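You operate a simulated robot arm through the tools that you are given. There is no shell and no other tool. Be economical: measure what you need, move in short steps, check, and stop when the job is done.

The job below is to be done with a simulated two-armed robot. You get a single attempt, and the scene is never put back.

## Task
On the top of the purple-edged table, fold the grey cloth in half.
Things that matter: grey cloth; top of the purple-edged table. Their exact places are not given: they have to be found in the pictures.

It is judged by the outcome, as a careful person would: the job done as asked, and still so three seconds after it is handed in. It fails if anything else is knocked over, pushed out of place, dropped, spilled or broken. Flat cloth is picked up by pressing the open fingertips on it (5 to 10 N) and closing them slowly along it; thin cloth reads only 2 to 8 mm in the jaws.

## Robot
Two 7-joint arms with two-finger parallel grippers on one trunk, on a base that drives. Base frame: it is fixed to the floor where the robot stands at the start and does not move with it; the origin is under the middle of the robot, x ahead of it, y to its left, z up; the surface under the hand at the start is at about z = 0.74. Units: m, degrees, N and s.
The left shoulder is at the start at [0.062, 0.196, 0.954], the right one opposite. With the tool pointing down near the work surface each hand reaches from about 0.32 to 0.72 m from the robot's upright axis, wherever it stands, measured 20 degrees to its own side. Places, roughly: top of the purple-edged table [0.7, 0.5, 0.7]. Payload 1.57 kg a hand.
Tool frame (each hand has its own): the origin (TCP) lies between the finger pads and is the grasp point; the fingertips stand 0.03 m ahead of it; z points along the fingers, y is the line along which they close. Largest opening 0.11 m; finger width 0.024, thickness 0.012; the body of the gripper, 0.048 by 0.112 m, starts 0.078 m behind the TCP.
Orientation is told as [roll, pitch, yaw] about the base's x, y, z axes, in that order, counted from this pose: with the fingers straight down and closing along the base's y, the tool's x points along the base's -x, its y along +y and its z along -z.

## Interface
- The arms move only by the tool jog_arm. It takes "left_moves", "right_moves" or both (then of equal length, played together; a hand with none holds still); each is a list of rows, each a list of 2 entries, a list of its own where there are three numbers: the shift along the tool's x, y, z in m, then the turn, a rotation vector about the tool's x, y, z in degrees. In form: [[[tx, ty, tz], [rx, ry, rz]], ...]. A call has 1 to 8 rows; each row is the pose to reach, as a shift and turn from the pose commanded when the call began, along the tool's axes at that moment. "left_hand" and "right_hand" are, for a hand that has rows, the finger opening in m, from 0 to 0.11, set as the call begins (left out, the last holds). Each row takes 0.2 s and may step no farther than 0.05 m and 8.6 degrees from the row before; otherwise, or with a gripper value out of range, the whole call is refused. A pose out of reach is approached as far as the arm can. The call stops where the force on the tool passes 40 N (or 10 N more than at its start, if that is more) or the arm is blocked; 0.2 s more then pass. The fingers move at their own pace (about 0.072 m/s each) and stop on an object; they squeeze with about 42 N. The grip force told is the motor's: it shows also when the fingers shut on nothing. Time passes only in rows, and 0.2 s behind the last, so rows that repeat a pose let the fingers close. It gives the time, the measured TCP pose, the force on the tool (base axes), the opening and the grip force at its end, in the units of the frame above (readings bear some noise), with the torque about the TCP (base axes, N m) and any sound that the robot's microphone picked up.
- Cameras (640 x 400 px; columns grow to the right, rows downward): "scene" is now at [0.0958, -0.0181, 1.5294]; the picture's right is [-0.35, -0.94, -0.00], its down [-0.82, 0.31, -0.48] and it looks along [0.45, -0.17, -0.87] (base axes); focal length 296 px, centre (320, 200). "left" rides on the left gripper at [0.07, -0.016, -0.141] in its tool frame; the picture's right is [0.23, 0.97, 0.00], its down [-0.85, 0.20, -0.48] and it looks along [-0.47, 0.11, 0.88] (tool axes); focal length 222 px, centre (320, 200). "right" rides on the right gripper at [0.07, 0.016, -0.141] in its tool frame; the picture's right is [-0.23, 0.97, 0.00], its down [-0.85, -0.20, -0.48] and it looks along [-0.47, -0.11, 0.88] (tool axes); focal length 222 px, centre (320, 200).
- capture(camera): a new picture of that camera. No time passes.
- raise_lower(by): slides the trunk up (or, below 0, down) by that many m; the arms and the scene camera ride with it, the base frame stays. It gives what a move gives, with no picture.
- drive_base(legs): drives the robot by 1 to 6 legs, each [ahead, left, turn to the left] in m, m and degrees, along the robot's own axes; the way and the turn of a leg run together, so that a leg with both is an arc; at most 1.5 m and 180 degrees a leg. The arms and the cameras ride along, it lands a little off, and it stops where it bumps. It gives what a move gives.
- aim_head(pan, tilt): turns the head with the scene camera to pan (to the left, within 86 degrees either way) and tilt (down, from -29 to 69), counted from straight ahead of the robot. It gives what a move gives.
- point_at(camera, pixels): for up to 12 pixels [column, row] of the newest picture of that camera ("zoom" is the newest enlarged one), the place [x, y, z] in the base frame of the surface seen there, good to about 0.003 m, but the place of the scene camera against the robot may be out by one fixed shift of up to 0.012 m in any direction. No time passes.
- close_up(camera, box): a new picture of the part [left, top, right, bottom] of that camera's present view, enlarged. No time passes.
- finish_job(): hands the job in; it is judged then, once.

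Keep the steps short. Do not move on a guess: measure, check each grasp and each placing, and mend mistakes. In all there are 80 turns and 78 pictures (those below and enlarged ones count). Leave the grippers open and the arms clear of the work at the hand-in unless told otherwise, and finish with a single line.

The tools are called after "Call:" by a JSON object that holds its "name" and its "arguments". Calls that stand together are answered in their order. jog_arm: Moves the arms, as the interface text tells. Its arguments: {"type":"object","properties":{"left_moves":{"type":"array"},"left_hand":{"type":"number"},"right_moves":{"type":"array"},"right_hand":{"type":"number"}},"required":[]} The other tools are called the same way: raise_lower (by) slides the trunk up or down; drive_base (legs) drives the base; aim_head (pan, tilt) turns the head that bears the scene camera; capture (camera) takes a picture; point_at (camera, pixels) gives the place of the surface under pixels of a picture; close_up (camera, box) takes an enlarged picture of a part of a camera's view; finish_job () hands the job in.

At the start:

```text
time: 0.0
left_tcp_pos: [0.448, 0.0409, 0.8971]
left_tcp_rot: [0.0, 0.1, -0.1]
left_force: [-0.5, 0.4, -0.5]
left_wrist_torque: [-0.02, -0.02, 0.01]
left_grip_width: 0.1098
left_grasp_force: 0.0
right_tcp_pos: [0.3278, -0.3087, 0.9734]
right_tcp_rot: [0.1, 0.1, 0.0]
right_force: [-0.1, 0.2, 1.0]
right_wrist_torque: [0.02, 0.01, -0.02]
right_grip_width: 0.1101
right_grasp_force: 0.0
trunk travel left (down, up): [-0.55, 0.44]
robot x, y, heading: [0.0021, 0.0004, 0.1]
head pan, tilt: [-20.6, 60.9]
```

scene: 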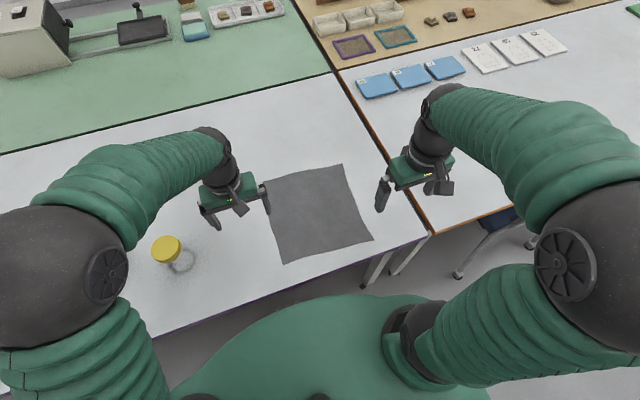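
right: 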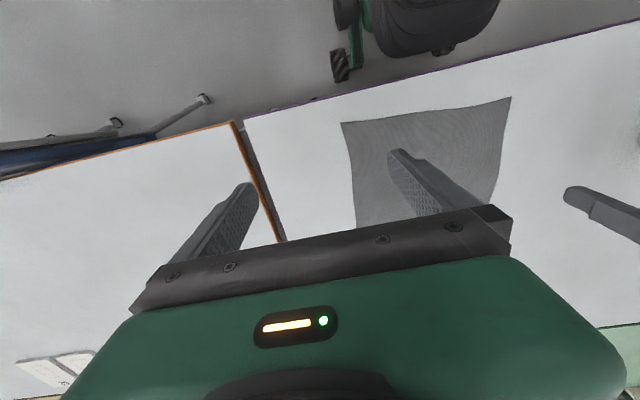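
left: 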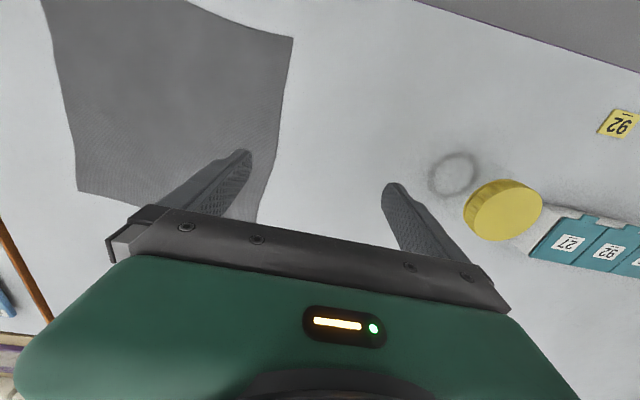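

I see the grey cloth at about (263,181), (342,164), (373,240), (284,264) in the scene picture. I'll measure its corners, nearby table points and the yellow object.

Call:
{"name": "point_at", "arguments": {"camera": "scene", "pixels": [[266, 182], [341, 166], [371, 239], [285, 262], [318, 212], [300, 280], [424, 235], [360, 150], [167, 248], [335, 275], [305, 173], [327, 251]]}}

Call:
{"name": "close_up", "arguments": {"camera": "scene", "box": [240, 150, 400, 280]}}

```text
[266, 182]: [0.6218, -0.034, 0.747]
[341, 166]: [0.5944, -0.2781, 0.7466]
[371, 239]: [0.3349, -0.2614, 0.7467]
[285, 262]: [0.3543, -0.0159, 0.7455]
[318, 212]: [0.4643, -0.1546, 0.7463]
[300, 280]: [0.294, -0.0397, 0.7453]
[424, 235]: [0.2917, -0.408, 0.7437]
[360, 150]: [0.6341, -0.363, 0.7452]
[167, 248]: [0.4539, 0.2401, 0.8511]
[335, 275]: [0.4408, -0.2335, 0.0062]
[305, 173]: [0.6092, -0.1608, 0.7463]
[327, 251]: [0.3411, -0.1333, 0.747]
```

```text
3.08 times, centred on (320, 215) of scene
```

zoom: 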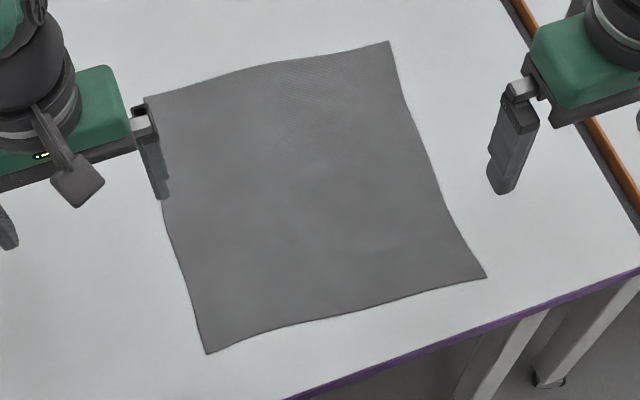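

The cloth is about 0.25 x 0.27 m and turned about -4°. The near table edge is about 5 cm in front of it. I'll back off a little and square up to the cloth so that both hands can reach both edges.

Call:
{"name": "drive_base", "arguments": {"legs": [[-0.06, 0, 0], [0, -0.11, 0], [0, 0, -4]]}}

Call:
{"name": "aim_head", "arguments": {"pan": 0, "tilt": 58}}

Call:
{"name": "capture", "arguments": {"camera": "scene"}}

```text
time: 2.2
left_tcp_pos: [0.3884, -0.1031, 0.8982]
left_tcp_rot: [0.2, 0.0, -4.0]
left_force: [-0.2, -0.7, 0.4]
left_wrist_torque: [-0.02, -0.02, 0.06]
left_grip_width: 0.1099
left_grasp_force: 0.0
right_tcp_pos: [0.2434, -0.4444, 0.9733]
right_tcp_rot: [0.3, -0.1, -4.1]
right_force: [-0.2, 0.4, -0.7]
right_wrist_torque: [-0.02, -0.03, 0.05]
right_grip_width: 0.1097
right_grasp_force: 0.0
trunk travel left (down, up): [-0.55, 0.44]
robot x, y, heading: [-0.0585, -0.1077, -4.0]
head pan, tilt: [-20.6, 60.9]
```

```text
time: 3.1
left_tcp_pos: [0.3896, -0.0893, 0.8972]
left_tcp_rot: [-0.6, -0.1, -3.8]
left_force: [0.2, 0.7, 0.4]
left_wrist_torque: [-0.05, -0.01, 0.02]
left_grip_width: 0.1101
left_grasp_force: 0.0
right_tcp_pos: [0.2436, -0.4307, 0.9778]
right_tcp_rot: [-0.6, -0.1, -3.9]
right_force: [-0.2, 0.9, 0.0]
right_wrist_torque: [-0.01, 0.0, 0.02]
right_grip_width: 0.1102
right_grasp_force: 0.1
trunk travel left (down, up): [-0.55, 0.44]
robot x, y, heading: [-0.0592, -0.1129, -3.7]
head pan, tilt: [0.0, 58.0]
```

```text
73 pictures are left
```

scene: 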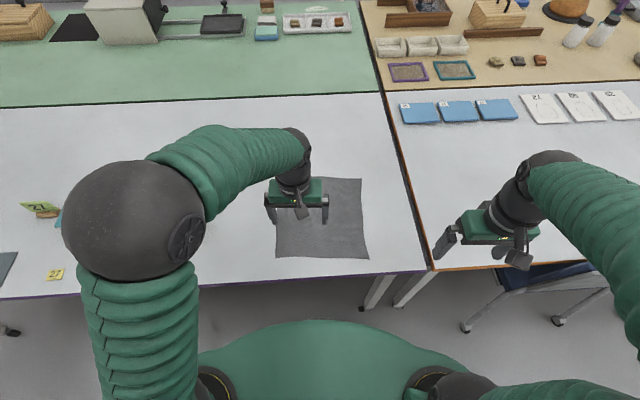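

The near edge is in view, so I'll measure it from the scene camera and take a picture from the left wrist camera to compare.

Call:
{"name": "point_at", "arguments": {"camera": "scene", "pixels": [[277, 257], [367, 258], [361, 180], [320, 258], [320, 278]]}}

Call:
{"name": "capture", "arguments": {"camera": "left"}}

Call:
{"name": "capture", "arguments": {"camera": "right"}}

```text
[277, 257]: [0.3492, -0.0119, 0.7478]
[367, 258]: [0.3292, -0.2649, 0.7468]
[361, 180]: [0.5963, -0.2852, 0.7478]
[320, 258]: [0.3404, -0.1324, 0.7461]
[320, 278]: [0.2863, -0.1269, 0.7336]
```

```text
72 pictures are left
```

left: 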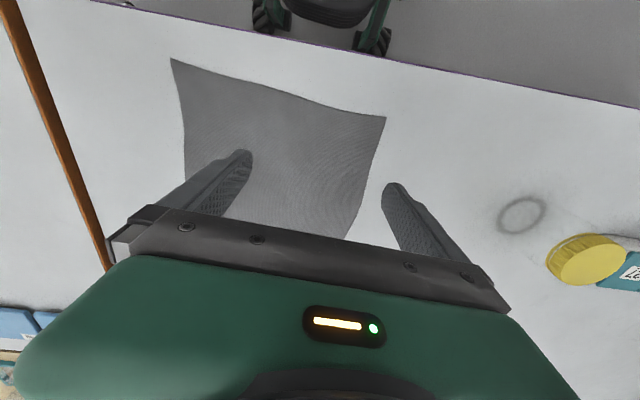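

```text
71 pictures are left
```

right: 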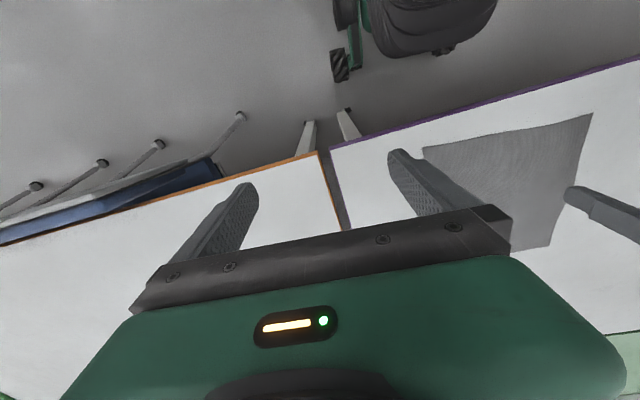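

I'll measure the cloth corners through the wrist cameras.

Call:
{"name": "point_at", "arguments": {"camera": "left", "pixels": [[173, 62], [384, 119], [280, 90], [348, 234], [588, 272]]}}

Call:
{"name": "point_at", "arguments": {"camera": "right", "pixels": [[425, 149], [589, 116], [549, 244], [500, 190]]}}

```text
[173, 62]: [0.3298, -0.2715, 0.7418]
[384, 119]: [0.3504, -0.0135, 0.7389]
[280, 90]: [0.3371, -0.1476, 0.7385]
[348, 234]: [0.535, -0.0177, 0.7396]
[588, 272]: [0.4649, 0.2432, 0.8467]
```

```text
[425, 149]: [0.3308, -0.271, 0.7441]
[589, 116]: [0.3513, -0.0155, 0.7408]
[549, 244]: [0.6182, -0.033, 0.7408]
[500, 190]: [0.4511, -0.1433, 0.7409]
```

Wrist cameras agree: NL (0.351,-0.015), NR (0.331,-0.271), FL (0.619,-0.033), and a top at z≈0.740. I'll move both hands above the near corners to z≈0.80, with the fingers opened to 0.04.

Call:
{"name": "jog_arm", "arguments": {"left_moves": [[[0.0051, 0.0058, 0.0139], [0, 0, 0]], [[0.0101, 0.0116, 0.0277], [0, 0, 0]], [[0.0152, 0.0174, 0.0416], [0, 0, 0]], [[0.0203, 0.0233, 0.0554], [0, 0, 0]], [[0.0254, 0.0291, 0.0693], [0, 0, 0]], [[0.0304, 0.0349, 0.0831], [0, 0, 0]], [[0.0355, 0.0407, 0.097], [0, 0, 0]], [[0.0355, 0.0407, 0.097], [0, 0, 0]]], "right_moves": [[[-0.0126, 0.0285, 0.0254], [0, 0, 0]], [[-0.0251, 0.057, 0.0509], [0, 0, 0]], [[-0.0377, 0.0855, 0.0763], [0, 0, 0]], [[-0.0503, 0.114, 0.1017], [0, 0, 0]], [[-0.0629, 0.1425, 0.1271], [0, 0, 0]], [[-0.0754, 0.171, 0.1526], [0, 0, 0]], [[-0.088, 0.1995, 0.178], [0, 0, 0]], [[-0.088, 0.1995, 0.178], [0, 0, 0]]], "left_hand": 0.04, "right_hand": 0.04}}

Call:
{"name": "capture", "arguments": {"camera": "left"}}

Call:
{"name": "capture", "arguments": {"camera": "right"}}

Call:
{"name": "capture", "arguments": {"camera": "scene"}}

```text
time: 4.9
left_tcp_pos: [0.3544, -0.0512, 0.8011]
left_tcp_rot: [-0.3, 0.0, -4.0]
left_force: [0.5, 0.0, 0.5]
left_wrist_torque: [0.01, -0.01, 0.04]
left_grip_width: 0.0399
left_grasp_force: 0.0
right_tcp_pos: [0.3459, -0.2406, 0.7956]
right_tcp_rot: [-0.4, -0.3, -4.0]
right_force: [0.1, 0.2, -0.2]
right_wrist_torque: [-0.01, -0.03, -0.03]
right_grip_width: 0.0397
right_grasp_force: 0.0
trunk travel left (down, up): [-0.55, 0.44]
robot x, y, heading: [-0.0635, -0.1132, -3.8]
head pan, tilt: [0.0, 58.0]
```

```text
70 pictures are left
```

left: 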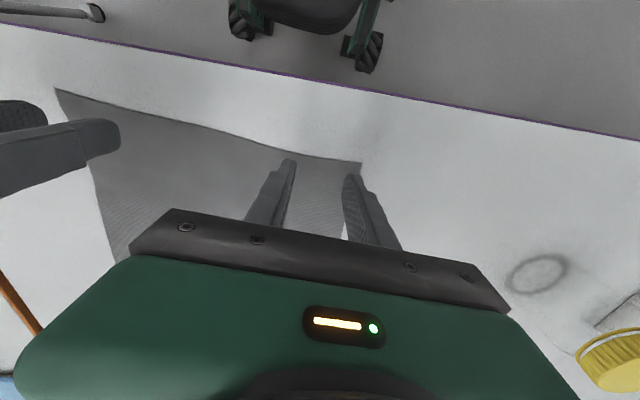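

```text
69 pictures are left
```

right: 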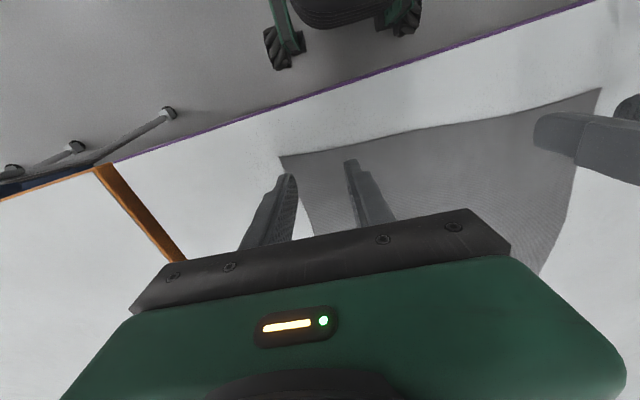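

```text
68 pictures are left
```

scene: 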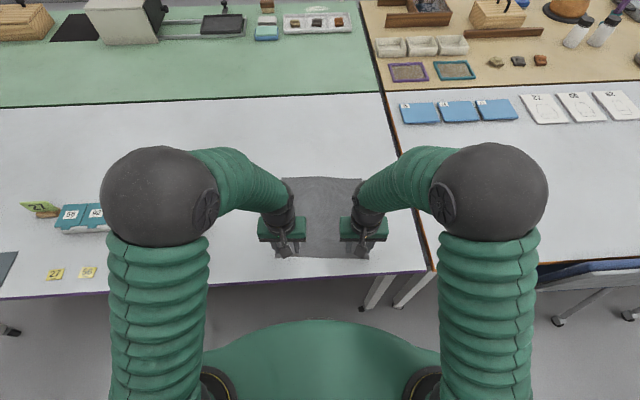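

Both hands are above their corners. I'll check the exact corner positions from the close view.

Call:
{"name": "point_at", "arguments": {"camera": "left", "pixels": [[359, 163], [310, 155], [260, 140], [340, 200]]}}

Call:
{"name": "point_at", "arguments": {"camera": "right", "pixels": [[283, 157], [325, 152], [380, 138], [313, 200]]}}

```text
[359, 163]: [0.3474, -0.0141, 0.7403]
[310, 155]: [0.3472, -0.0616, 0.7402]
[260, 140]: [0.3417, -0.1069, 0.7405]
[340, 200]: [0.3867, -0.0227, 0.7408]
```

```text
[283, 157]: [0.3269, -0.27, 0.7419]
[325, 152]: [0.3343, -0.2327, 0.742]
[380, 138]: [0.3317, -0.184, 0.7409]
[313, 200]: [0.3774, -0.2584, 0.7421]
```

Small correction for the right hand (3 mm back, 5 mm inward), then both go down to about first touch (TCP z≈0.771).

Call:
{"name": "jog_arm", "arguments": {"left_moves": [[[0, 0, 0.01], [0, 0, 0]], [[0, 0, 0.02], [0, 0, 0]], [[0, 0, 0.029], [0, 0, 0]], [[0, 0, 0.029], [0, 0, 0]]], "right_moves": [[[0.003, 0.005, 0.01], [0, 0, 0]], [[0.003, 0.005, 0.018], [0, 0, 0]], [[0.003, 0.005, 0.024], [0, 0, 0]], [[0.003, 0.005, 0.024], [0, 0, 0]]]}}

```text
time: 5.9
left_tcp_pos: [0.3551, -0.0507, 0.7714]
left_tcp_rot: [-0.4, 0.0, -3.9]
left_force: [-0.1, 0.0, 1.1]
left_wrist_torque: [0.03, -0.02, 0.01]
left_grip_width: 0.0399
left_grasp_force: 0.0
right_tcp_pos: [0.3427, -0.2388, 0.7734]
right_tcp_rot: [-0.3, -0.1, -3.9]
right_force: [0.6, -0.3, -0.4]
right_wrist_torque: [0.01, 0.03, 0.01]
right_grip_width: 0.0399
right_grasp_force: 0.1
trunk travel left (down, up): [-0.55, 0.44]
robot x, y, heading: [-0.0625, -0.1076, -4.3]
head pan, tilt: [0.0, 58.0]
```

No contact yet. I'll go down a couple of millimetres more.

Call:
{"name": "jog_arm", "arguments": {"left_moves": [[[0, 0, 0.001], [0, 0, 0]], [[0, 0, 0.002], [0, 0, 0]], [[0, 0, 0.002], [0, 0, 0]]], "right_moves": [[[0, 0, 0.002], [0, 0, 0]], [[0, 0, 0.003], [0, 0, 0]], [[0, 0, 0.003], [0, 0, 0]]]}}

```text
time: 6.7
left_tcp_pos: [0.3553, -0.053, 0.7715]
left_tcp_rot: [-0.4, -0.2, -3.9]
left_force: [2.6, 1.6, 30.6]
left_wrist_torque: [0.9, -0.1, -0.08]
left_grip_width: 0.0408
left_grasp_force: 0.5
right_tcp_pos: [0.3427, -0.2398, 0.7722]
right_tcp_rot: [-0.3, -0.3, -3.9]
right_force: [0.9, -0.4, 6.4]
right_wrist_torque: [0.12, -0.01, -0.02]
right_grip_width: 0.0402
right_grasp_force: 0.1
trunk travel left (down, up): [-0.55, 0.44]
robot x, y, heading: [-0.0619, -0.1078, -3.7]
head pan, tilt: [0.0, 58.0]
```

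Left presses too hard (30 N) and right is good (6 N). I'll ease the left up by 1.4 mm.

Call:
{"name": "jog_arm", "arguments": {"left_moves": [[[0, 0, -0.0014], [0, 0, 0]], [[0, 0, -0.0014], [0, 0, 0]]]}}

```text
time: 7.3
left_tcp_pos: [0.3538, -0.0525, 0.7709]
left_tcp_rot: [-0.4, 0.0, -3.9]
left_force: [2.7, 0.0, 11.0]
left_wrist_torque: [0.33, -0.08, -0.05]
left_grip_width: 0.0403
left_grasp_force: 0.3
right_tcp_pos: [0.3421, -0.2387, 0.7712]
right_tcp_rot: [-0.2, -0.3, -4.0]
right_force: [-0.5, -1.8, 23.6]
right_wrist_torque: [0.51, 0.06, 0.04]
right_grip_width: 0.04
right_grasp_force: 0.0
trunk travel left (down, up): [-0.55, 0.44]
robot x, y, heading: [-0.0637, -0.1144, -4.0]
head pan, tilt: [0.0, 58.0]
```

Right has crept up to 24 N. I'll ease it off, and the left slightly too.

Call:
{"name": "jog_arm", "arguments": {"left_moves": [[[0, 0, -0.0002], [0, 0, 0]], [[0, 0, -0.0002], [0, 0, 0]], [[0, 0, -0.0002], [0, 0, 0]]], "right_moves": [[[0, 0, -0.001], [0, 0, 0]], [[0, 0, -0.001], [0, 0, 0]], [[0, 0, -0.001], [0, 0, 0]]]}}

```text
time: 8.1
left_tcp_pos: [0.3549, -0.0523, 0.7706]
left_tcp_rot: [-0.4, -0.1, -3.9]
left_force: [-2.0, -0.3, 9.2]
left_wrist_torque: [0.24, 0.08, 0.05]
left_grip_width: 0.0399
left_grasp_force: 0.0
right_tcp_pos: [0.3429, -0.2378, 0.7722]
right_tcp_rot: [-0.4, -0.1, -4.0]
right_force: [-0.6, 0.5, 7.6]
right_wrist_torque: [0.2, 0.02, -0.03]
right_grip_width: 0.04
right_grasp_force: 0.1
trunk travel left (down, up): [-0.55, 0.44]
robot x, y, heading: [-0.0629, -0.1123, -4.2]
head pan, tilt: [0.0, 58.0]
```

Both press at 7–9 N. I'll close in stages, first to 0.028.

Call:
{"name": "jog_arm", "arguments": {"left_moves": [[[0, 0, 0], [0, 0, 0]]], "right_moves": [[[0, 0, 0], [0, 0, 0]]], "left_hand": 0.028, "right_hand": 0.028}}

Call:
{"name": "jog_arm", "arguments": {"left_moves": [[[0, 0, 0], [0, 0, 0]]], "right_moves": [[[0, 0, 0], [0, 0, 0]]], "left_hand": 0.016, "right_hand": 0.016}}

Call:
{"name": "capture", "arguments": {"camera": "left"}}

Call:
{"name": "capture", "arguments": {"camera": "right"}}

```text
time: 8.5
left_tcp_pos: [0.3563, -0.0516, 0.7712]
left_tcp_rot: [-0.4, -0.1, -3.9]
left_force: [-0.8, 0.1, 7.2]
left_wrist_torque: [0.11, 0.02, -0.01]
left_grip_width: 0.0282
left_grasp_force: 0.2
right_tcp_pos: [0.3419, -0.2378, 0.7709]
right_tcp_rot: [-0.4, -0.1, -4.0]
right_force: [-0.2, 1.1, 4.7]
right_wrist_torque: [0.15, 0.03, -0.01]
right_grip_width: 0.0284
right_grasp_force: 0.3
trunk travel left (down, up): [-0.55, 0.44]
robot x, y, heading: [-0.0627, -0.1111, -3.6]
head pan, tilt: [0.0, 58.0]
```

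```text
time: 8.9
left_tcp_pos: [0.355, -0.0517, 0.7713]
left_tcp_rot: [-0.4, 0.0, -4.0]
left_force: [-0.1, 0.0, 4.1]
left_wrist_torque: [0.07, 0.02, 0.02]
left_grip_width: 0.0151
left_grasp_force: 0.0
right_tcp_pos: [0.3435, -0.2388, 0.7698]
right_tcp_rot: [-0.4, -0.2, -4.0]
right_force: [-0.3, -0.8, 5.5]
right_wrist_torque: [0.03, 0.02, 0.02]
right_grip_width: 0.0158
right_grasp_force: 0.0
trunk travel left (down, up): [-0.55, 0.44]
robot x, y, heading: [-0.0605, -0.1136, -4.3]
head pan, tilt: [0.0, 58.0]
```

```text
67 pictures are left
```

left: 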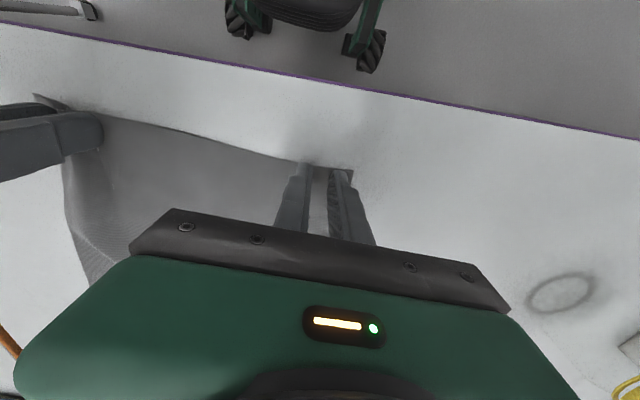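

```text
66 pictures are left
```

right: 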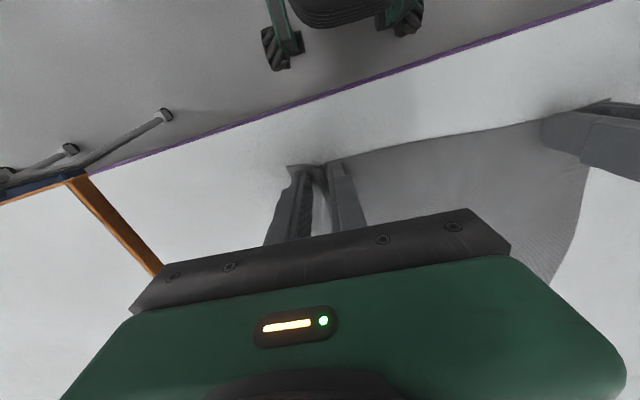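

The cloth is bunching up between the fingers on both sides. I'll finish closing, with a slight extra press on the left.

Call:
{"name": "jog_arm", "arguments": {"left_moves": [[[0, 0, 0.0002], [0, 0, 0]]], "right_moves": [[[0, 0, 0.0001], [0, 0, 0]]], "left_hand": 0.008, "right_hand": 0.008}}

Call:
{"name": "jog_arm", "arguments": {"left_moves": [[[0, 0, 0], [0, 0, 0]], [[0, 0, 0], [0, 0, 0]], [[0, 0, 0], [0, 0, 0]]], "right_moves": [[[0, 0, 0], [0, 0, 0]], [[0, 0, 0], [0, 0, 0]], [[0, 0, 0], [0, 0, 0]]], "left_hand": 0, "right_hand": 0}}

Call:
{"name": "capture", "arguments": {"camera": "left"}}

Call:
{"name": "capture", "arguments": {"camera": "right"}}

```text
time: 9.3
left_tcp_pos: [0.3556, -0.0539, 0.7711]
left_tcp_rot: [-0.3, 0.0, -3.8]
left_force: [-0.4, -1.1, 9.0]
left_wrist_torque: [0.07, 0.06, -0.03]
left_grip_width: 0.0069
left_grasp_force: 0.1
right_tcp_pos: [0.3435, -0.2386, 0.7722]
right_tcp_rot: [-0.3, -0.1, -4.1]
right_force: [-0.6, -0.3, 1.8]
right_wrist_torque: [0.02, 0.01, -0.02]
right_grip_width: 0.0087
right_grasp_force: 0.5
trunk travel left (down, up): [-0.55, 0.44]
robot x, y, heading: [-0.0598, -0.1114, -4.2]
head pan, tilt: [0.0, 58.0]
```

```text
time: 10.1
left_tcp_pos: [0.3554, -0.0515, 0.7722]
left_tcp_rot: [-0.4, 0.0, -3.9]
left_force: [0.3, 1.6, 11.6]
left_wrist_torque: [0.1, 0.01, 0.04]
left_grip_width: 0.0001
left_grasp_force: 21.6
right_tcp_pos: [0.3429, -0.2381, 0.7712]
right_tcp_rot: [-0.4, -0.2, -4.0]
right_force: [-1.3, 0.2, 1.1]
right_wrist_torque: [0.02, -0.01, 0.01]
right_grip_width: 0.0056
right_grasp_force: 25.7
trunk travel left (down, up): [-0.55, 0.44]
robot x, y, heading: [-0.0594, -0.1101, -3.7]
head pan, tilt: [0.0, 58.0]
```

```text
65 pictures are left
```

left: 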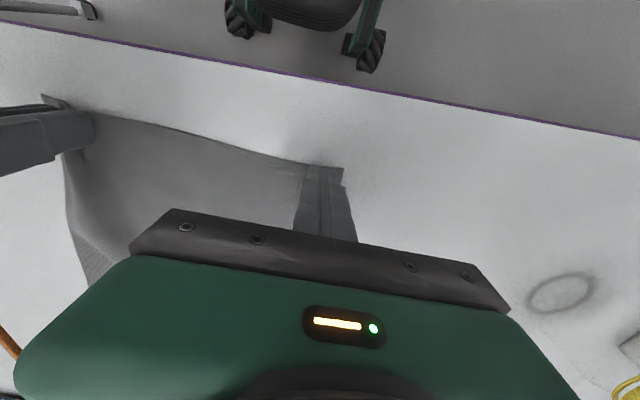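

```text
64 pictures are left
```

right: 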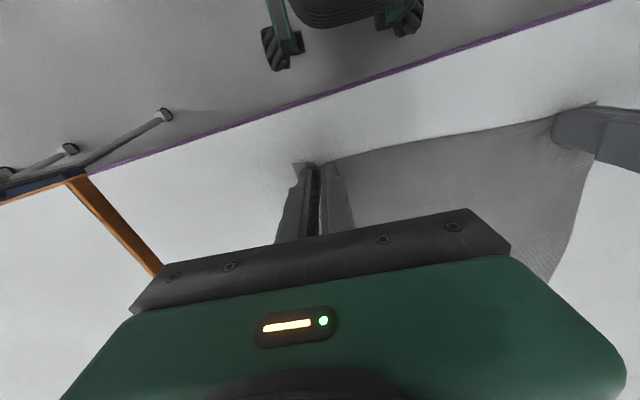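

Right holds cloth (5.6 mm). Left closed on nothing (0.1 mm). I'll lift the left a little, reopen it and look.

Call:
{"name": "jog_arm", "arguments": {"left_moves": [[[0, 0, -0.005], [0, 0, 0]], [[0, 0, -0.01], [0, 0, 0]], [[0, 0, -0.01], [0, 0, 0]]]}}

Call:
{"name": "jog_arm", "arguments": {"left_moves": [[[0, 0, 0], [0, 0, 0]], [[0, 0, 0], [0, 0, 0]]], "left_hand": 0.04}}

Call:
{"name": "capture", "arguments": {"camera": "left"}}

```text
time: 10.9
left_tcp_pos: [0.3557, -0.0516, 0.7815]
left_tcp_rot: [-0.3, 0.0, -4.0]
left_force: [0.7, -0.9, -0.1]
left_wrist_torque: [0.05, 0.03, 0.0]
left_grip_width: 0.0
left_grasp_force: 20.9
right_tcp_pos: [0.3438, -0.2388, 0.7722]
right_tcp_rot: [-0.5, 0.0, -4.0]
right_force: [1.0, -0.5, 4.5]
right_wrist_torque: [0.0, 0.02, 0.0]
right_grip_width: 0.0054
right_grasp_force: 25.2
trunk travel left (down, up): [-0.55, 0.44]
robot x, y, heading: [-0.061, -0.1131, -4.0]
head pan, tilt: [0.0, 58.0]
```

```text
time: 11.5
left_tcp_pos: [0.3564, -0.052, 0.7817]
left_tcp_rot: [-0.4, 0.0, -4.0]
left_force: [0.1, 0.5, -0.1]
left_wrist_torque: [-0.02, 0.01, 0.03]
left_grip_width: 0.0401
left_grasp_force: 0.1
right_tcp_pos: [0.3434, -0.2385, 0.7711]
right_tcp_rot: [-0.3, -0.1, -4.0]
right_force: [0.1, -0.8, 3.4]
right_wrist_torque: [0.04, 0.02, 0.0]
right_grip_width: 0.0053
right_grasp_force: 25.7
trunk travel left (down, up): [-0.55, 0.44]
robot x, y, heading: [-0.0624, -0.112, -3.8]
head pan, tilt: [0.0, 58.0]
```

```text
63 pictures are left
```

left: 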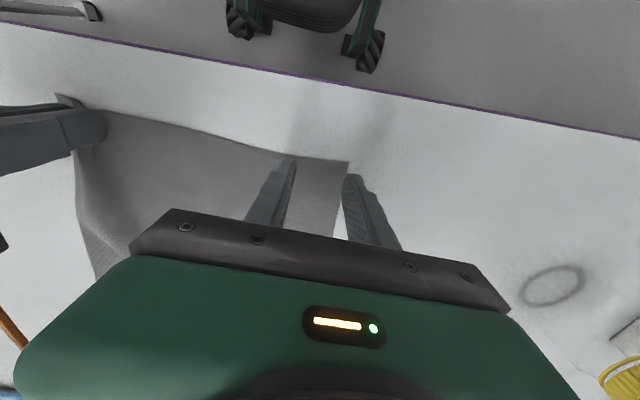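

The cloth's left side has shifted inward. I'll measure its corner.

Call:
{"name": "point_at", "arguments": {"camera": "left", "pixels": [[346, 164], [310, 160], [338, 215], [200, 140]]}}

```text
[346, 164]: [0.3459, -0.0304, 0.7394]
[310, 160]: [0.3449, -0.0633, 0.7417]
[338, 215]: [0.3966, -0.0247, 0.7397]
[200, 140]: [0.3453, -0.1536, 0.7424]
```

The corner is now at y≈-0.03. I'll shift the left hand 18 mm inward and 3 mm ahead, then go back down.

Call:
{"name": "jog_arm", "arguments": {"left_moves": [[[-0.003, -0.018, 0], [0, 0, 0]], [[-0.003, -0.018, 0.006], [0, 0, 0]], [[-0.003, -0.018, 0.0098], [0, 0, 0]], [[-0.003, -0.018, 0.0098], [0, 0, 0]], [[-0.003, -0.018, 0.0098], [0, 0, 0]]]}}

```text
time: 12.7
left_tcp_pos: [0.3586, -0.0717, 0.7706]
left_tcp_rot: [-0.5, -0.1, -3.8]
left_force: [0.5, 0.6, 8.3]
left_wrist_torque: [0.22, 0.01, -0.04]
left_grip_width: 0.0399
left_grasp_force: 0.1
right_tcp_pos: [0.3435, -0.2378, 0.7715]
right_tcp_rot: [-0.3, -0.1, -4.1]
right_force: [0.4, 0.8, 1.0]
right_wrist_torque: [0.02, 0.02, 0.0]
right_grip_width: 0.0055
right_grasp_force: 26.1
trunk travel left (down, up): [-0.55, 0.44]
robot x, y, heading: [-0.0585, -0.1108, -4.0]
head pan, tilt: [0.0, 58.0]
```

8 N, but the wrist torque (+0.22) says the outer finger carries nearly all of it. I'll roll by 0.5° to level the two tips.

Call:
{"name": "jog_arm", "arguments": {"left_moves": [[[0, 0, 0.0001], [-0.5, 0, 0]], [[0, 0, 0.0001], [-0.5, 0, 0]], [[0, 0, 0.0001], [-0.5, 0, 0]]]}}

```text
time: 13.5
left_tcp_pos: [0.3572, -0.0716, 0.7709]
left_tcp_rot: [0.3, -0.1, -3.9]
left_force: [0.4, -1.2, 8.7]
left_wrist_torque: [-0.19, 0.07, 0.01]
left_grip_width: 0.0406
left_grasp_force: 0.4
right_tcp_pos: [0.3428, -0.239, 0.7722]
right_tcp_rot: [-0.3, -0.1, -4.0]
right_force: [0.5, 0.6, 1.5]
right_wrist_torque: [0.01, 0.01, -0.01]
right_grip_width: 0.0052
right_grasp_force: 25.5
trunk travel left (down, up): [-0.55, 0.44]
robot x, y, heading: [-0.0589, -0.1134, -4.1]
head pan, tilt: [0.0, 58.0]
```

Now it leans the other way. I'll roll half of it back and press slightly more.

Call:
{"name": "jog_arm", "arguments": {"left_moves": [[[0, 0, 0.0002], [0.25, 0, 0]], [[0, 0, 0.0002], [0.25, 0, 0]], [[0, 0, 0.0002], [0.25, 0, 0]]]}}

```text
time: 14.3
left_tcp_pos: [0.357, -0.0717, 0.7719]
left_tcp_rot: [-0.1, 0.0, -3.9]
left_force: [-1.2, 0.1, 9.4]
left_wrist_torque: [0.1, 0.05, 0.02]
left_grip_width: 0.04
left_grasp_force: 0.5
right_tcp_pos: [0.343, -0.2394, 0.7718]
right_tcp_rot: [-0.3, -0.1, -4.1]
right_force: [1.7, -0.4, 0.9]
right_wrist_torque: [-0.01, 0.01, -0.04]
right_grip_width: 0.0055
right_grasp_force: 25.4
trunk travel left (down, up): [-0.55, 0.44]
robot x, y, heading: [-0.0603, -0.109, -3.9]
head pan, tilt: [0.0, 58.0]
```

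Both tips share the load now. I'll close in small stages.

Call:
{"name": "jog_arm", "arguments": {"left_moves": [[[0, 0, 0], [0, 0, 0]]], "left_hand": 0.03}}

Call:
{"name": "jog_arm", "arguments": {"left_moves": [[[0, 0, 0], [0, 0, 0]]], "left_hand": 0.02}}

Call:
{"name": "jog_arm", "arguments": {"left_moves": [[[0, 0, 0], [0, 0, 0]]], "left_hand": 0.012}}

Call:
{"name": "jog_arm", "arguments": {"left_moves": [[[0, 0, 0], [0, 0, 0]], [[0, 0, 0], [0, 0, 0]]], "left_hand": 0.0}}

Call:
{"name": "capture", "arguments": {"camera": "left"}}

```text
time: 14.7
left_tcp_pos: [0.3573, -0.0695, 0.7713]
left_tcp_rot: [-0.2, 0.0, -3.9]
left_force: [-0.8, -0.7, 10.9]
left_wrist_torque: [0.08, 0.06, -0.01]
left_grip_width: 0.0303
left_grasp_force: 0.3
right_tcp_pos: [0.3422, -0.2375, 0.7719]
right_tcp_rot: [-0.4, -0.1, -4.1]
right_force: [-0.7, 0.5, 1.1]
right_wrist_torque: [0.08, -0.01, 0.02]
right_grip_width: 0.0052
right_grasp_force: 25.6
trunk travel left (down, up): [-0.55, 0.44]
robot x, y, heading: [-0.063, -0.1138, -4.0]
head pan, tilt: [0.0, 58.0]
```

```text
time: 15.1
left_tcp_pos: [0.3575, -0.071, 0.7706]
left_tcp_rot: [-0.1, 0.0, -3.9]
left_force: [0.4, -1.5, 8.9]
left_wrist_torque: [0.08, 0.05, 0.01]
left_grip_width: 0.0204
left_grasp_force: 0.3
right_tcp_pos: [0.3432, -0.2386, 0.7725]
right_tcp_rot: [-0.4, -0.1, -4.0]
right_force: [0.1, 0.6, 1.2]
right_wrist_torque: [0.04, 0.03, 0.0]
right_grip_width: 0.0053
right_grasp_force: 25.3
trunk travel left (down, up): [-0.55, 0.44]
robot x, y, heading: [-0.058, -0.1084, -4.0]
head pan, tilt: [0.0, 58.0]
```

```text
time: 15.5
left_tcp_pos: [0.3564, -0.0709, 0.7712]
left_tcp_rot: [0.0, 0.0, -3.9]
left_force: [-0.9, -1.7, 9.0]
left_wrist_torque: [-0.01, 0.06, 0.01]
left_grip_width: 0.012
left_grasp_force: 0.2
right_tcp_pos: [0.3433, -0.2383, 0.7716]
right_tcp_rot: [-0.3, 0.0, -4.1]
right_force: [-0.3, 1.8, 0.6]
right_wrist_torque: [0.02, 0.0, 0.01]
right_grip_width: 0.0054
right_grasp_force: 25.8
trunk travel left (down, up): [-0.55, 0.44]
robot x, y, heading: [-0.0608, -0.1106, -4.1]
head pan, tilt: [0.0, 58.0]
```

```text
time: 16.1
left_tcp_pos: [0.3577, -0.0713, 0.7708]
left_tcp_rot: [-0.1, 0.0, -3.9]
left_force: [0.5, -1.5, 10.2]
left_wrist_torque: [0.03, 0.01, 0.01]
left_grip_width: 0.0042
left_grasp_force: 25.6
right_tcp_pos: [0.3427, -0.2383, 0.7723]
right_tcp_rot: [-0.3, -0.1, -3.9]
right_force: [0.3, 1.5, -0.6]
right_wrist_torque: [0.07, 0.0, 0.03]
right_grip_width: 0.0054
right_grasp_force: 25.6
trunk travel left (down, up): [-0.55, 0.44]
robot x, y, heading: [-0.0627, -0.1091, -3.9]
head pan, tilt: [0.0, 58.0]
```

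```text
62 pictures are left
```

left: 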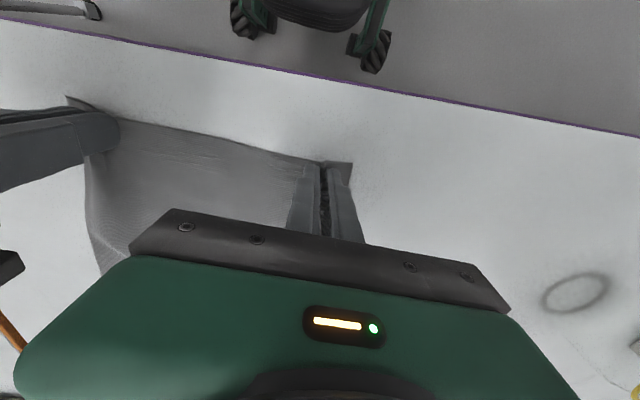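

Both hands hold cloth (4.2 and 5.4 mm). I'll lift both 5 cm, slightly ahead, to check the grasps.

Call:
{"name": "jog_arm", "arguments": {"left_moves": [[[0, 0, -0.01], [0, 0, 0]], [[-0.003, 0, -0.02], [0, 0, 0]], [[-0.006, 0, -0.03], [0, 0, 0]], [[-0.01, 0, -0.04], [0, 0, 0]], [[-0.015, 0, -0.05], [0, 0, 0]], [[-0.015, 0, -0.05], [0, 0, 0]]], "right_moves": [[[0, 0, -0.01], [0, 0, 0]], [[-0.003, 0, -0.02], [0, 0, 0]], [[-0.006, 0, -0.03], [0, 0, 0]], [[-0.01, 0, -0.04], [0, 0, 0]], [[-0.015, 0, -0.05], [0, 0, 0]], [[-0.015, 0, -0.05], [0, 0, 0]]]}}

Call:
{"name": "capture", "arguments": {"camera": "left"}}

Call:
{"name": "close_up", "arguments": {"camera": "scene", "box": [230, 150, 420, 290]}}

```text
time: 17.5
left_tcp_pos: [0.3729, -0.0715, 0.8206]
left_tcp_rot: [-0.1, 0.0, -3.9]
left_force: [0.5, -2.6, 0.3]
left_wrist_torque: [-0.09, 0.03, 0.02]
left_grip_width: 0.0019
left_grasp_force: 23.0
right_tcp_pos: [0.3581, -0.2406, 0.8215]
right_tcp_rot: [-0.2, -0.1, -4.0]
right_force: [0.0, 3.8, 0.2]
right_wrist_torque: [0.14, 0.0, 0.06]
right_grip_width: 0.0056
right_grasp_force: 26.1
trunk travel left (down, up): [-0.55, 0.44]
robot x, y, heading: [-0.0555, -0.11, -4.0]
head pan, tilt: [0.0, 58.0]
```

```text
61 pictures are left
```

left: 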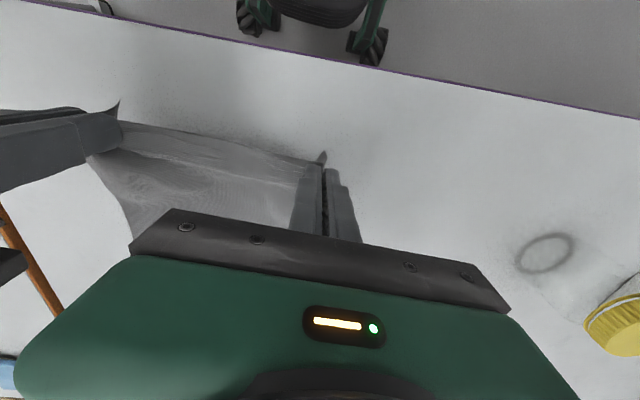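

```text
2.86 times, centred on (325, 220) of scene
```

zoom: 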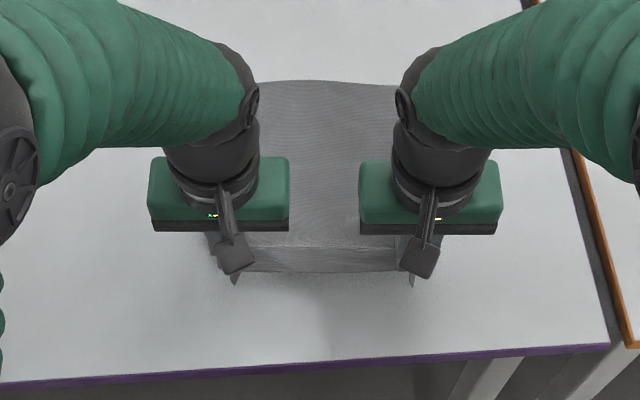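

Both corners are lifted, but the edge is taut between the hands (2.6–3.8 N sideways), and the left width dropped to 1.9 mm. I'll bring the hands 5 mm closer each while starting the arc ahead.

Call:
{"name": "jog_arm", "arguments": {"left_moves": [[[0, -0.005, 0], [0, 0, 0]], [[-0.015, -0.005, -0.015], [0, 0, 0]], [[-0.03, -0.005, -0.028], [0, 0, 0]], [[-0.048, -0.005, -0.038], [0, 0, 0]], [[-0.066, -0.005, -0.045], [0, 0, 0]], [[-0.083, -0.005, -0.048], [0, 0, 0]], [[-0.1, -0.005, -0.048], [0, 0, 0]], [[-0.1, -0.005, -0.048], [0, 0, 0]]], "right_moves": [[[0, 0.005, 0], [0, 0, 0]], [[-0.015, 0.005, -0.015], [0, 0, 0]], [[-0.03, 0.005, -0.028], [0, 0, 0]], [[-0.048, 0.005, -0.038], [0, 0, 0]], [[-0.066, 0.005, -0.045], [0, 0, 0]], [[-0.083, 0.005, -0.048], [0, 0, 0]], [[-0.1, 0.005, -0.048], [0, 0, 0]], [[-0.1, 0.005, -0.048], [0, 0, 0]]]}}

Call:
{"name": "capture", "arguments": {"camera": "left"}}

Call:
{"name": "capture", "arguments": {"camera": "scene"}}

Call:
{"name": "capture", "arguments": {"camera": "right"}}

```text
time: 19.3
left_tcp_pos: [0.4706, -0.0849, 0.87]
left_tcp_rot: [-0.1, 0.1, -4.0]
left_force: [0.2, 0.5, -0.4]
left_wrist_torque: [0.04, -0.02, 0.01]
left_grip_width: 0.0018
left_grasp_force: 23.8
right_tcp_pos: [0.4565, -0.2401, 0.8705]
right_tcp_rot: [-0.3, -0.2, -4.0]
right_force: [0.4, 0.3, 0.1]
right_wrist_torque: [-0.01, -0.02, -0.01]
right_grip_width: 0.0052
right_grasp_force: 25.7
trunk travel left (down, up): [-0.55, 0.44]
robot x, y, heading: [-0.0593, -0.1062, -3.8]
head pan, tilt: [0.0, 58.0]
```

```text
59 pictures are left
```

left: 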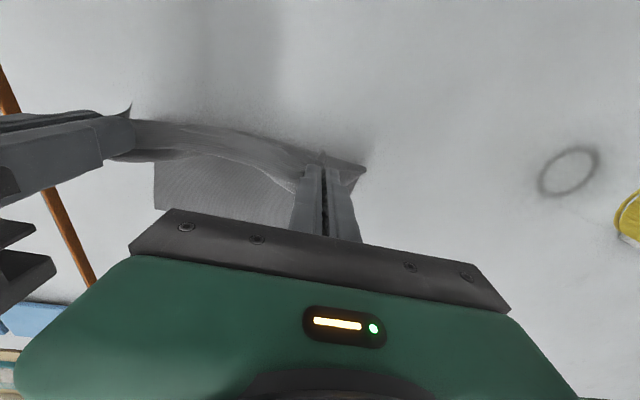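

```text
58 pictures are left
```

scene: 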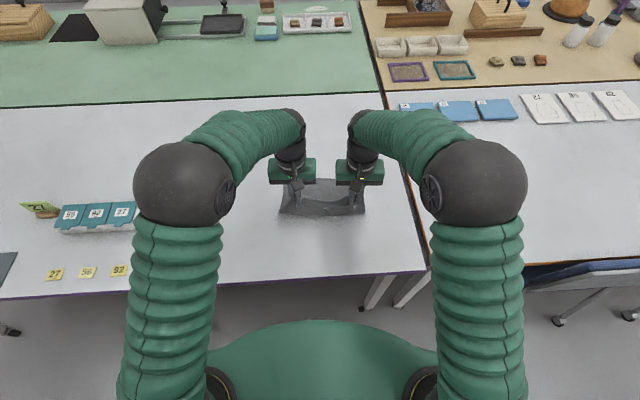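

```text
57 pictures are left
```

right: 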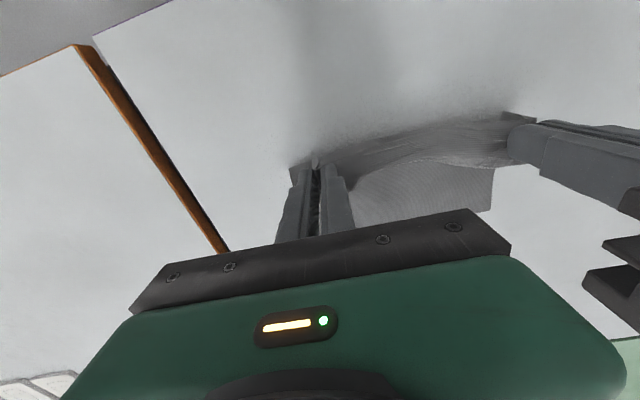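

Both hold with low force. I'll check whether the far edge has moved: far corners at right cam (491,208) and left cam (155,208), plus scene points.

Call:
{"name": "point_at", "arguments": {"camera": "right", "pixels": [[488, 206], [490, 172], [440, 190]]}}

Call:
{"name": "point_at", "arguments": {"camera": "left", "pixels": [[158, 206], [158, 172], [220, 190], [170, 130]]}}

Call:
{"name": "point_at", "arguments": {"camera": "scene", "pixels": [[325, 181], [325, 213], [364, 212], [281, 212], [290, 205]]}}

```text
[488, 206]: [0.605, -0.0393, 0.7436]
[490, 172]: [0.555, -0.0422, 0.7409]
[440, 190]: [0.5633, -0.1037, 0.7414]
```

```text
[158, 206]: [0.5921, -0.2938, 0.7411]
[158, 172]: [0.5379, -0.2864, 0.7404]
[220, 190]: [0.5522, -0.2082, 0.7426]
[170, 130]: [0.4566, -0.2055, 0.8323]
```

```text
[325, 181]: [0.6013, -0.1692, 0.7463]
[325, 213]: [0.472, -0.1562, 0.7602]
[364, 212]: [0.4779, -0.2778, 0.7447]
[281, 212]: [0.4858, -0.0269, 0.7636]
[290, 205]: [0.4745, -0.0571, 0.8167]
```

The far edge is where it was (left corner ≈0.61,-0.04; right ≈0.595,-0.29). I'll carry on down to about z=0.78, with the grip points ~1 cm short of the far edge.

Call:
{"name": "jog_arm", "arguments": {"left_moves": [[[-0.025, 0.001, 0], [0, 0, 0]], [[-0.05, 0.002, 0.01], [0, 0, 0]], [[-0.075, 0.003, 0.025], [0, 0, 0]], [[-0.095, 0.004, 0.042], [0, 0, 0]], [[-0.112, 0.005, 0.06], [0, 0, 0]], [[-0.125, 0.006, 0.077], [0, 0, 0]], [[-0.131, 0.007, 0.09], [0, 0, 0]], [[-0.131, 0.007, 0.09], [0, 0, 0]]], "right_moves": [[[-0.025, 0, 0], [0, 0, 0]], [[-0.05, 0, 0.01], [0, 0, 0]], [[-0.075, 0, 0.025], [0, 0, 0]], [[-0.095, 0, 0.042], [0, 0, 0]], [[-0.112, 0, 0.06], [0, 0, 0]], [[-0.125, 0, 0.077], [0, 0, 0]], [[-0.131, 0, 0.09], [0, 0, 0]], [[-0.131, 0, 0.09], [0, 0, 0]]]}}

Call:
{"name": "capture", "arguments": {"camera": "left"}}

Call:
{"name": "capture", "arguments": {"camera": "right"}}

Call:
{"name": "close_up", "arguments": {"camera": "scene", "box": [240, 130, 400, 230]}}

```text
time: 21.1
left_tcp_pos: [0.6058, -0.0871, 0.7798]
left_tcp_rot: [-0.1, 0.0, -4.0]
left_force: [-0.2, 0.0, 0.1]
left_wrist_torque: [0.01, -0.02, 0.04]
left_grip_width: 0.0019
left_grasp_force: 23.3
right_tcp_pos: [0.5901, -0.2506, 0.7795]
right_tcp_rot: [-0.5, -0.1, -4.0]
right_force: [-0.3, 0.6, -0.7]
right_wrist_torque: [0.04, -0.01, 0.03]
right_grip_width: 0.0054
right_grasp_force: 25.4
trunk travel left (down, up): [-0.55, 0.44]
robot x, y, heading: [-0.0595, -0.1087, -3.8]
head pan, tilt: [0.0, 58.0]
```

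```text
56 pictures are left
```

left: 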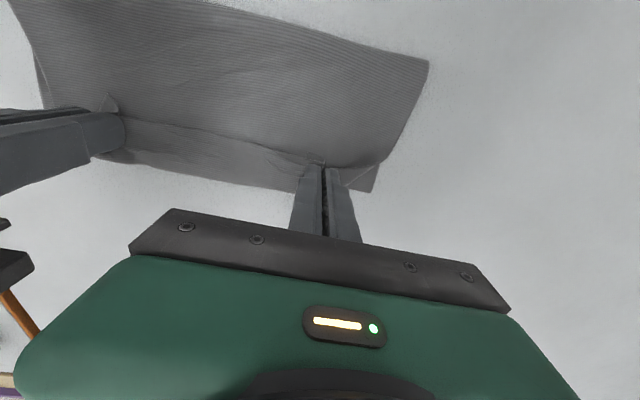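

```text
55 pictures are left
```

right: 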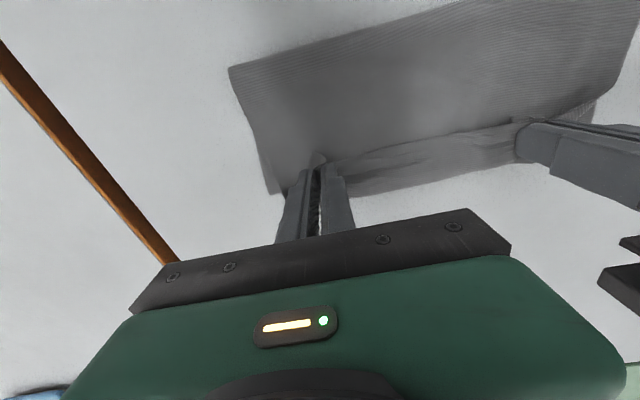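

```text
4.00 times, centred on (320, 180) of scene
```

zoom: 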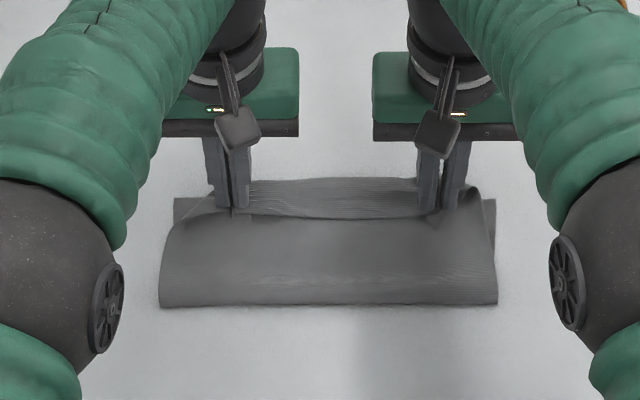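

The cloth has folded over. I'll measure the ridge, the strip beyond it and the fold line.

Call:
{"name": "point_at", "arguments": {"camera": "left", "pixels": [[374, 188], [200, 148], [200, 160], [220, 176], [425, 63], [360, 178], [280, 175]]}}

Call:
{"name": "point_at", "arguments": {"camera": "right", "pixels": [[270, 191], [420, 145], [420, 160], [420, 172], [232, 70], [360, 193], [380, 170]]}}

Call:
{"name": "close_up", "arguments": {"camera": "left", "box": [80, 80, 400, 220]}}

Call:
{"name": "close_up", "arguments": {"camera": "right", "box": [240, 90, 560, 230]}}

```text
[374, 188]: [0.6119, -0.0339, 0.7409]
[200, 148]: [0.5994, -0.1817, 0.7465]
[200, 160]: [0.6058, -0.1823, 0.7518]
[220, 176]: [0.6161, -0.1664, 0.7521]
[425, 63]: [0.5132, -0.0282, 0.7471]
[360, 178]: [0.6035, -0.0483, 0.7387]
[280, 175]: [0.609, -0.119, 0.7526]
```

```text
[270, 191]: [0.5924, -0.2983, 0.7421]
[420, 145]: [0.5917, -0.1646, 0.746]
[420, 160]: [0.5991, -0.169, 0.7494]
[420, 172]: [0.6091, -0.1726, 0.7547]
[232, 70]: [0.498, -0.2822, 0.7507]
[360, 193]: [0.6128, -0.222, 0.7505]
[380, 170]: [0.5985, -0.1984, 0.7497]
```

```text
2.00 times, centred on (240, 150) of left
```

zoom: 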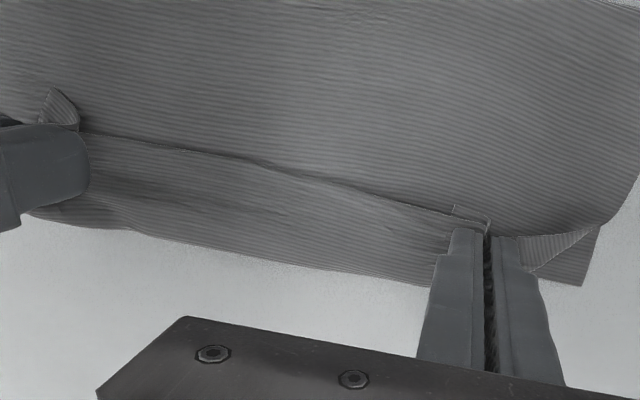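

```text
2.00 times, centred on (400, 160) of right
```

zoom: 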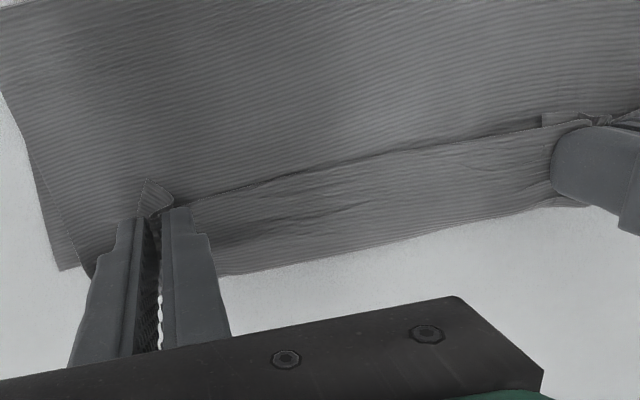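

The measured heights show that the gripped hem (one finger width, ~2.5 cm) is turned back on top, because the fingers keep their direction. Letting go here would leave a turned-back hem. I'll lift to z≈0.86 and test whether the hands can tilt their tips toward the robot, which would straighten the hem.

Call:
{"name": "jog_arm", "arguments": {"left_moves": [[[0, 0, -0.03], [0, 0, 0]], [[0, 0, -0.055], [0, 0, 0]], [[0, 0, -0.08], [0, 0, 0]], [[0, 0, -0.08], [0, 8, 0]], [[0, 0, -0.08], [0, 16, 0]], [[0, 0, -0.08], [0, 24, 0]], [[0, 0, -0.08], [0, 32, 0]], [[0, 0, -0.08], [0, 40, 0]]], "right_moves": [[[0, 0, -0.03], [0, 0, 0]], [[0, 0, -0.055], [0, 0, 0]], [[0, 0, -0.08], [0, 0, 0]], [[0, 0, -0.08], [0, 8, 0]], [[0, 0, -0.08], [0, 16, 0]], [[0, 0, -0.08], [0, 24, 0]], [[0, 0, -0.08], [0, 32, 0]], [[0, 0, -0.08], [0, 40, 0]]]}}

Call:
{"name": "capture", "arguments": {"camera": "scene"}}

Call:
{"name": "capture", "arguments": {"camera": "left"}}

```text
time: 22.9
left_tcp_pos: [0.4411, -0.0417, 0.8641]
left_tcp_rot: [-0.1, 39.7, -4.1]
left_force: [-1.0, 0.2, 0.2]
left_wrist_torque: [0.02, -0.09, -0.01]
left_grip_width: 0.0018
left_grasp_force: 23.8
left hand out of reach, approached as far as the arm can: row 4, 5, 6, 7, 8
right_tcp_pos: [0.4648, -0.2685, 0.8568]
right_tcp_rot: [-0.5, 36.2, -5.2]
right_force: [-0.1, -0.2, 0.4]
right_wrist_torque: [0.0, -0.05, 0.01]
right_grip_width: 0.0
right_grasp_force: 21.4
right hand out of reach, approached as far as the arm can: row 4, 5, 6, 7, 8
trunk travel left (down, up): [-0.55, 0.44]
robot x, y, heading: [-0.0616, -0.1081, -4.1]
head pan, tilt: [0.0, 58.0]
```

```text
51 pictures are left
```

scene: 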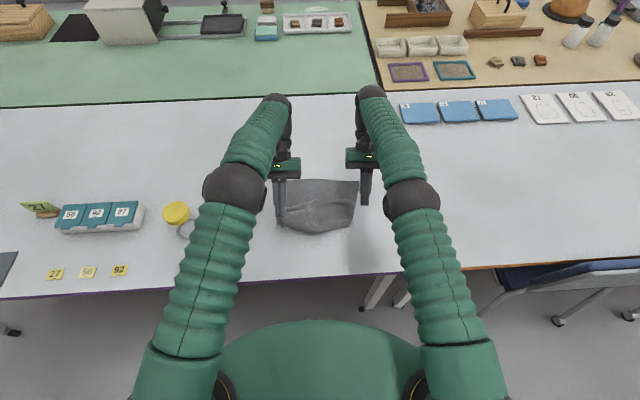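

```text
50 pictures are left
```

left: 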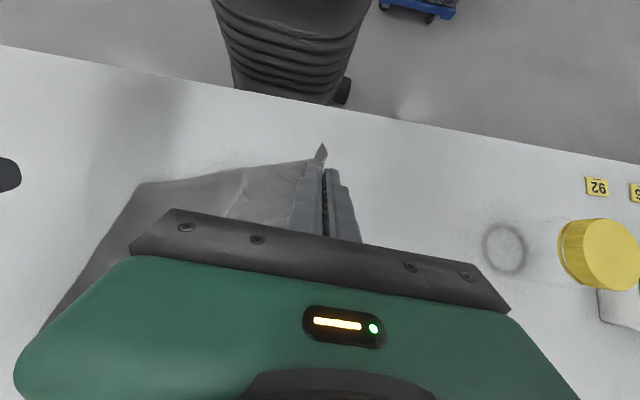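

The tilt is out of reach: the hands were drawn back and the right one let go. The left still holds its corner. I'll undo the tilt on both and look again before laying the cloth back flat.

Call:
{"name": "jog_arm", "arguments": {"left_moves": [[[0, 0, 0], [0, -8, 0]], [[0, 0, 0], [0, -16, 0]], [[0, 0, 0], [0, -24, 0]], [[0, 0, 0], [0, -32, 0]], [[0, 0, 0], [0, -39.7, 0]]], "right_moves": [[[0, 0, 0], [0, -8, 0]], [[0, 0, 0], [0, -16, 0]], [[0, 0, 0], [0, -24, 0]], [[0, 0, 0], [0, -32, 0]], [[0, 0, 0], [0, -38, 0]]]}}

Call:
{"name": "capture", "arguments": {"camera": "scene"}}

```text
time: 24.1
left_tcp_pos: [0.4345, -0.0437, 0.862]
left_tcp_rot: [-0.1, 0.2, -3.9]
left_force: [-0.1, 0.0, -0.6]
left_wrist_torque: [-0.02, 0.01, 0.01]
left_grip_width: 0.0023
left_grasp_force: 23.5
right_tcp_pos: [0.4639, -0.2689, 0.8546]
right_tcp_rot: [-0.3, -1.9, -4.7]
right_force: [-0.6, 0.2, -0.6]
right_wrist_torque: [0.0, -0.01, -0.06]
right_grip_width: 0.0001
right_grasp_force: 20.9
trunk travel left (down, up): [-0.55, 0.44]
robot x, y, heading: [-0.0585, -0.109, -3.7]
head pan, tilt: [0.0, 58.0]
```

```text
49 pictures are left
```

scene: 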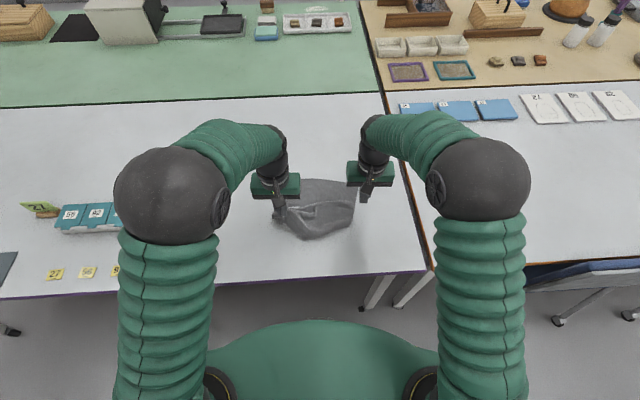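

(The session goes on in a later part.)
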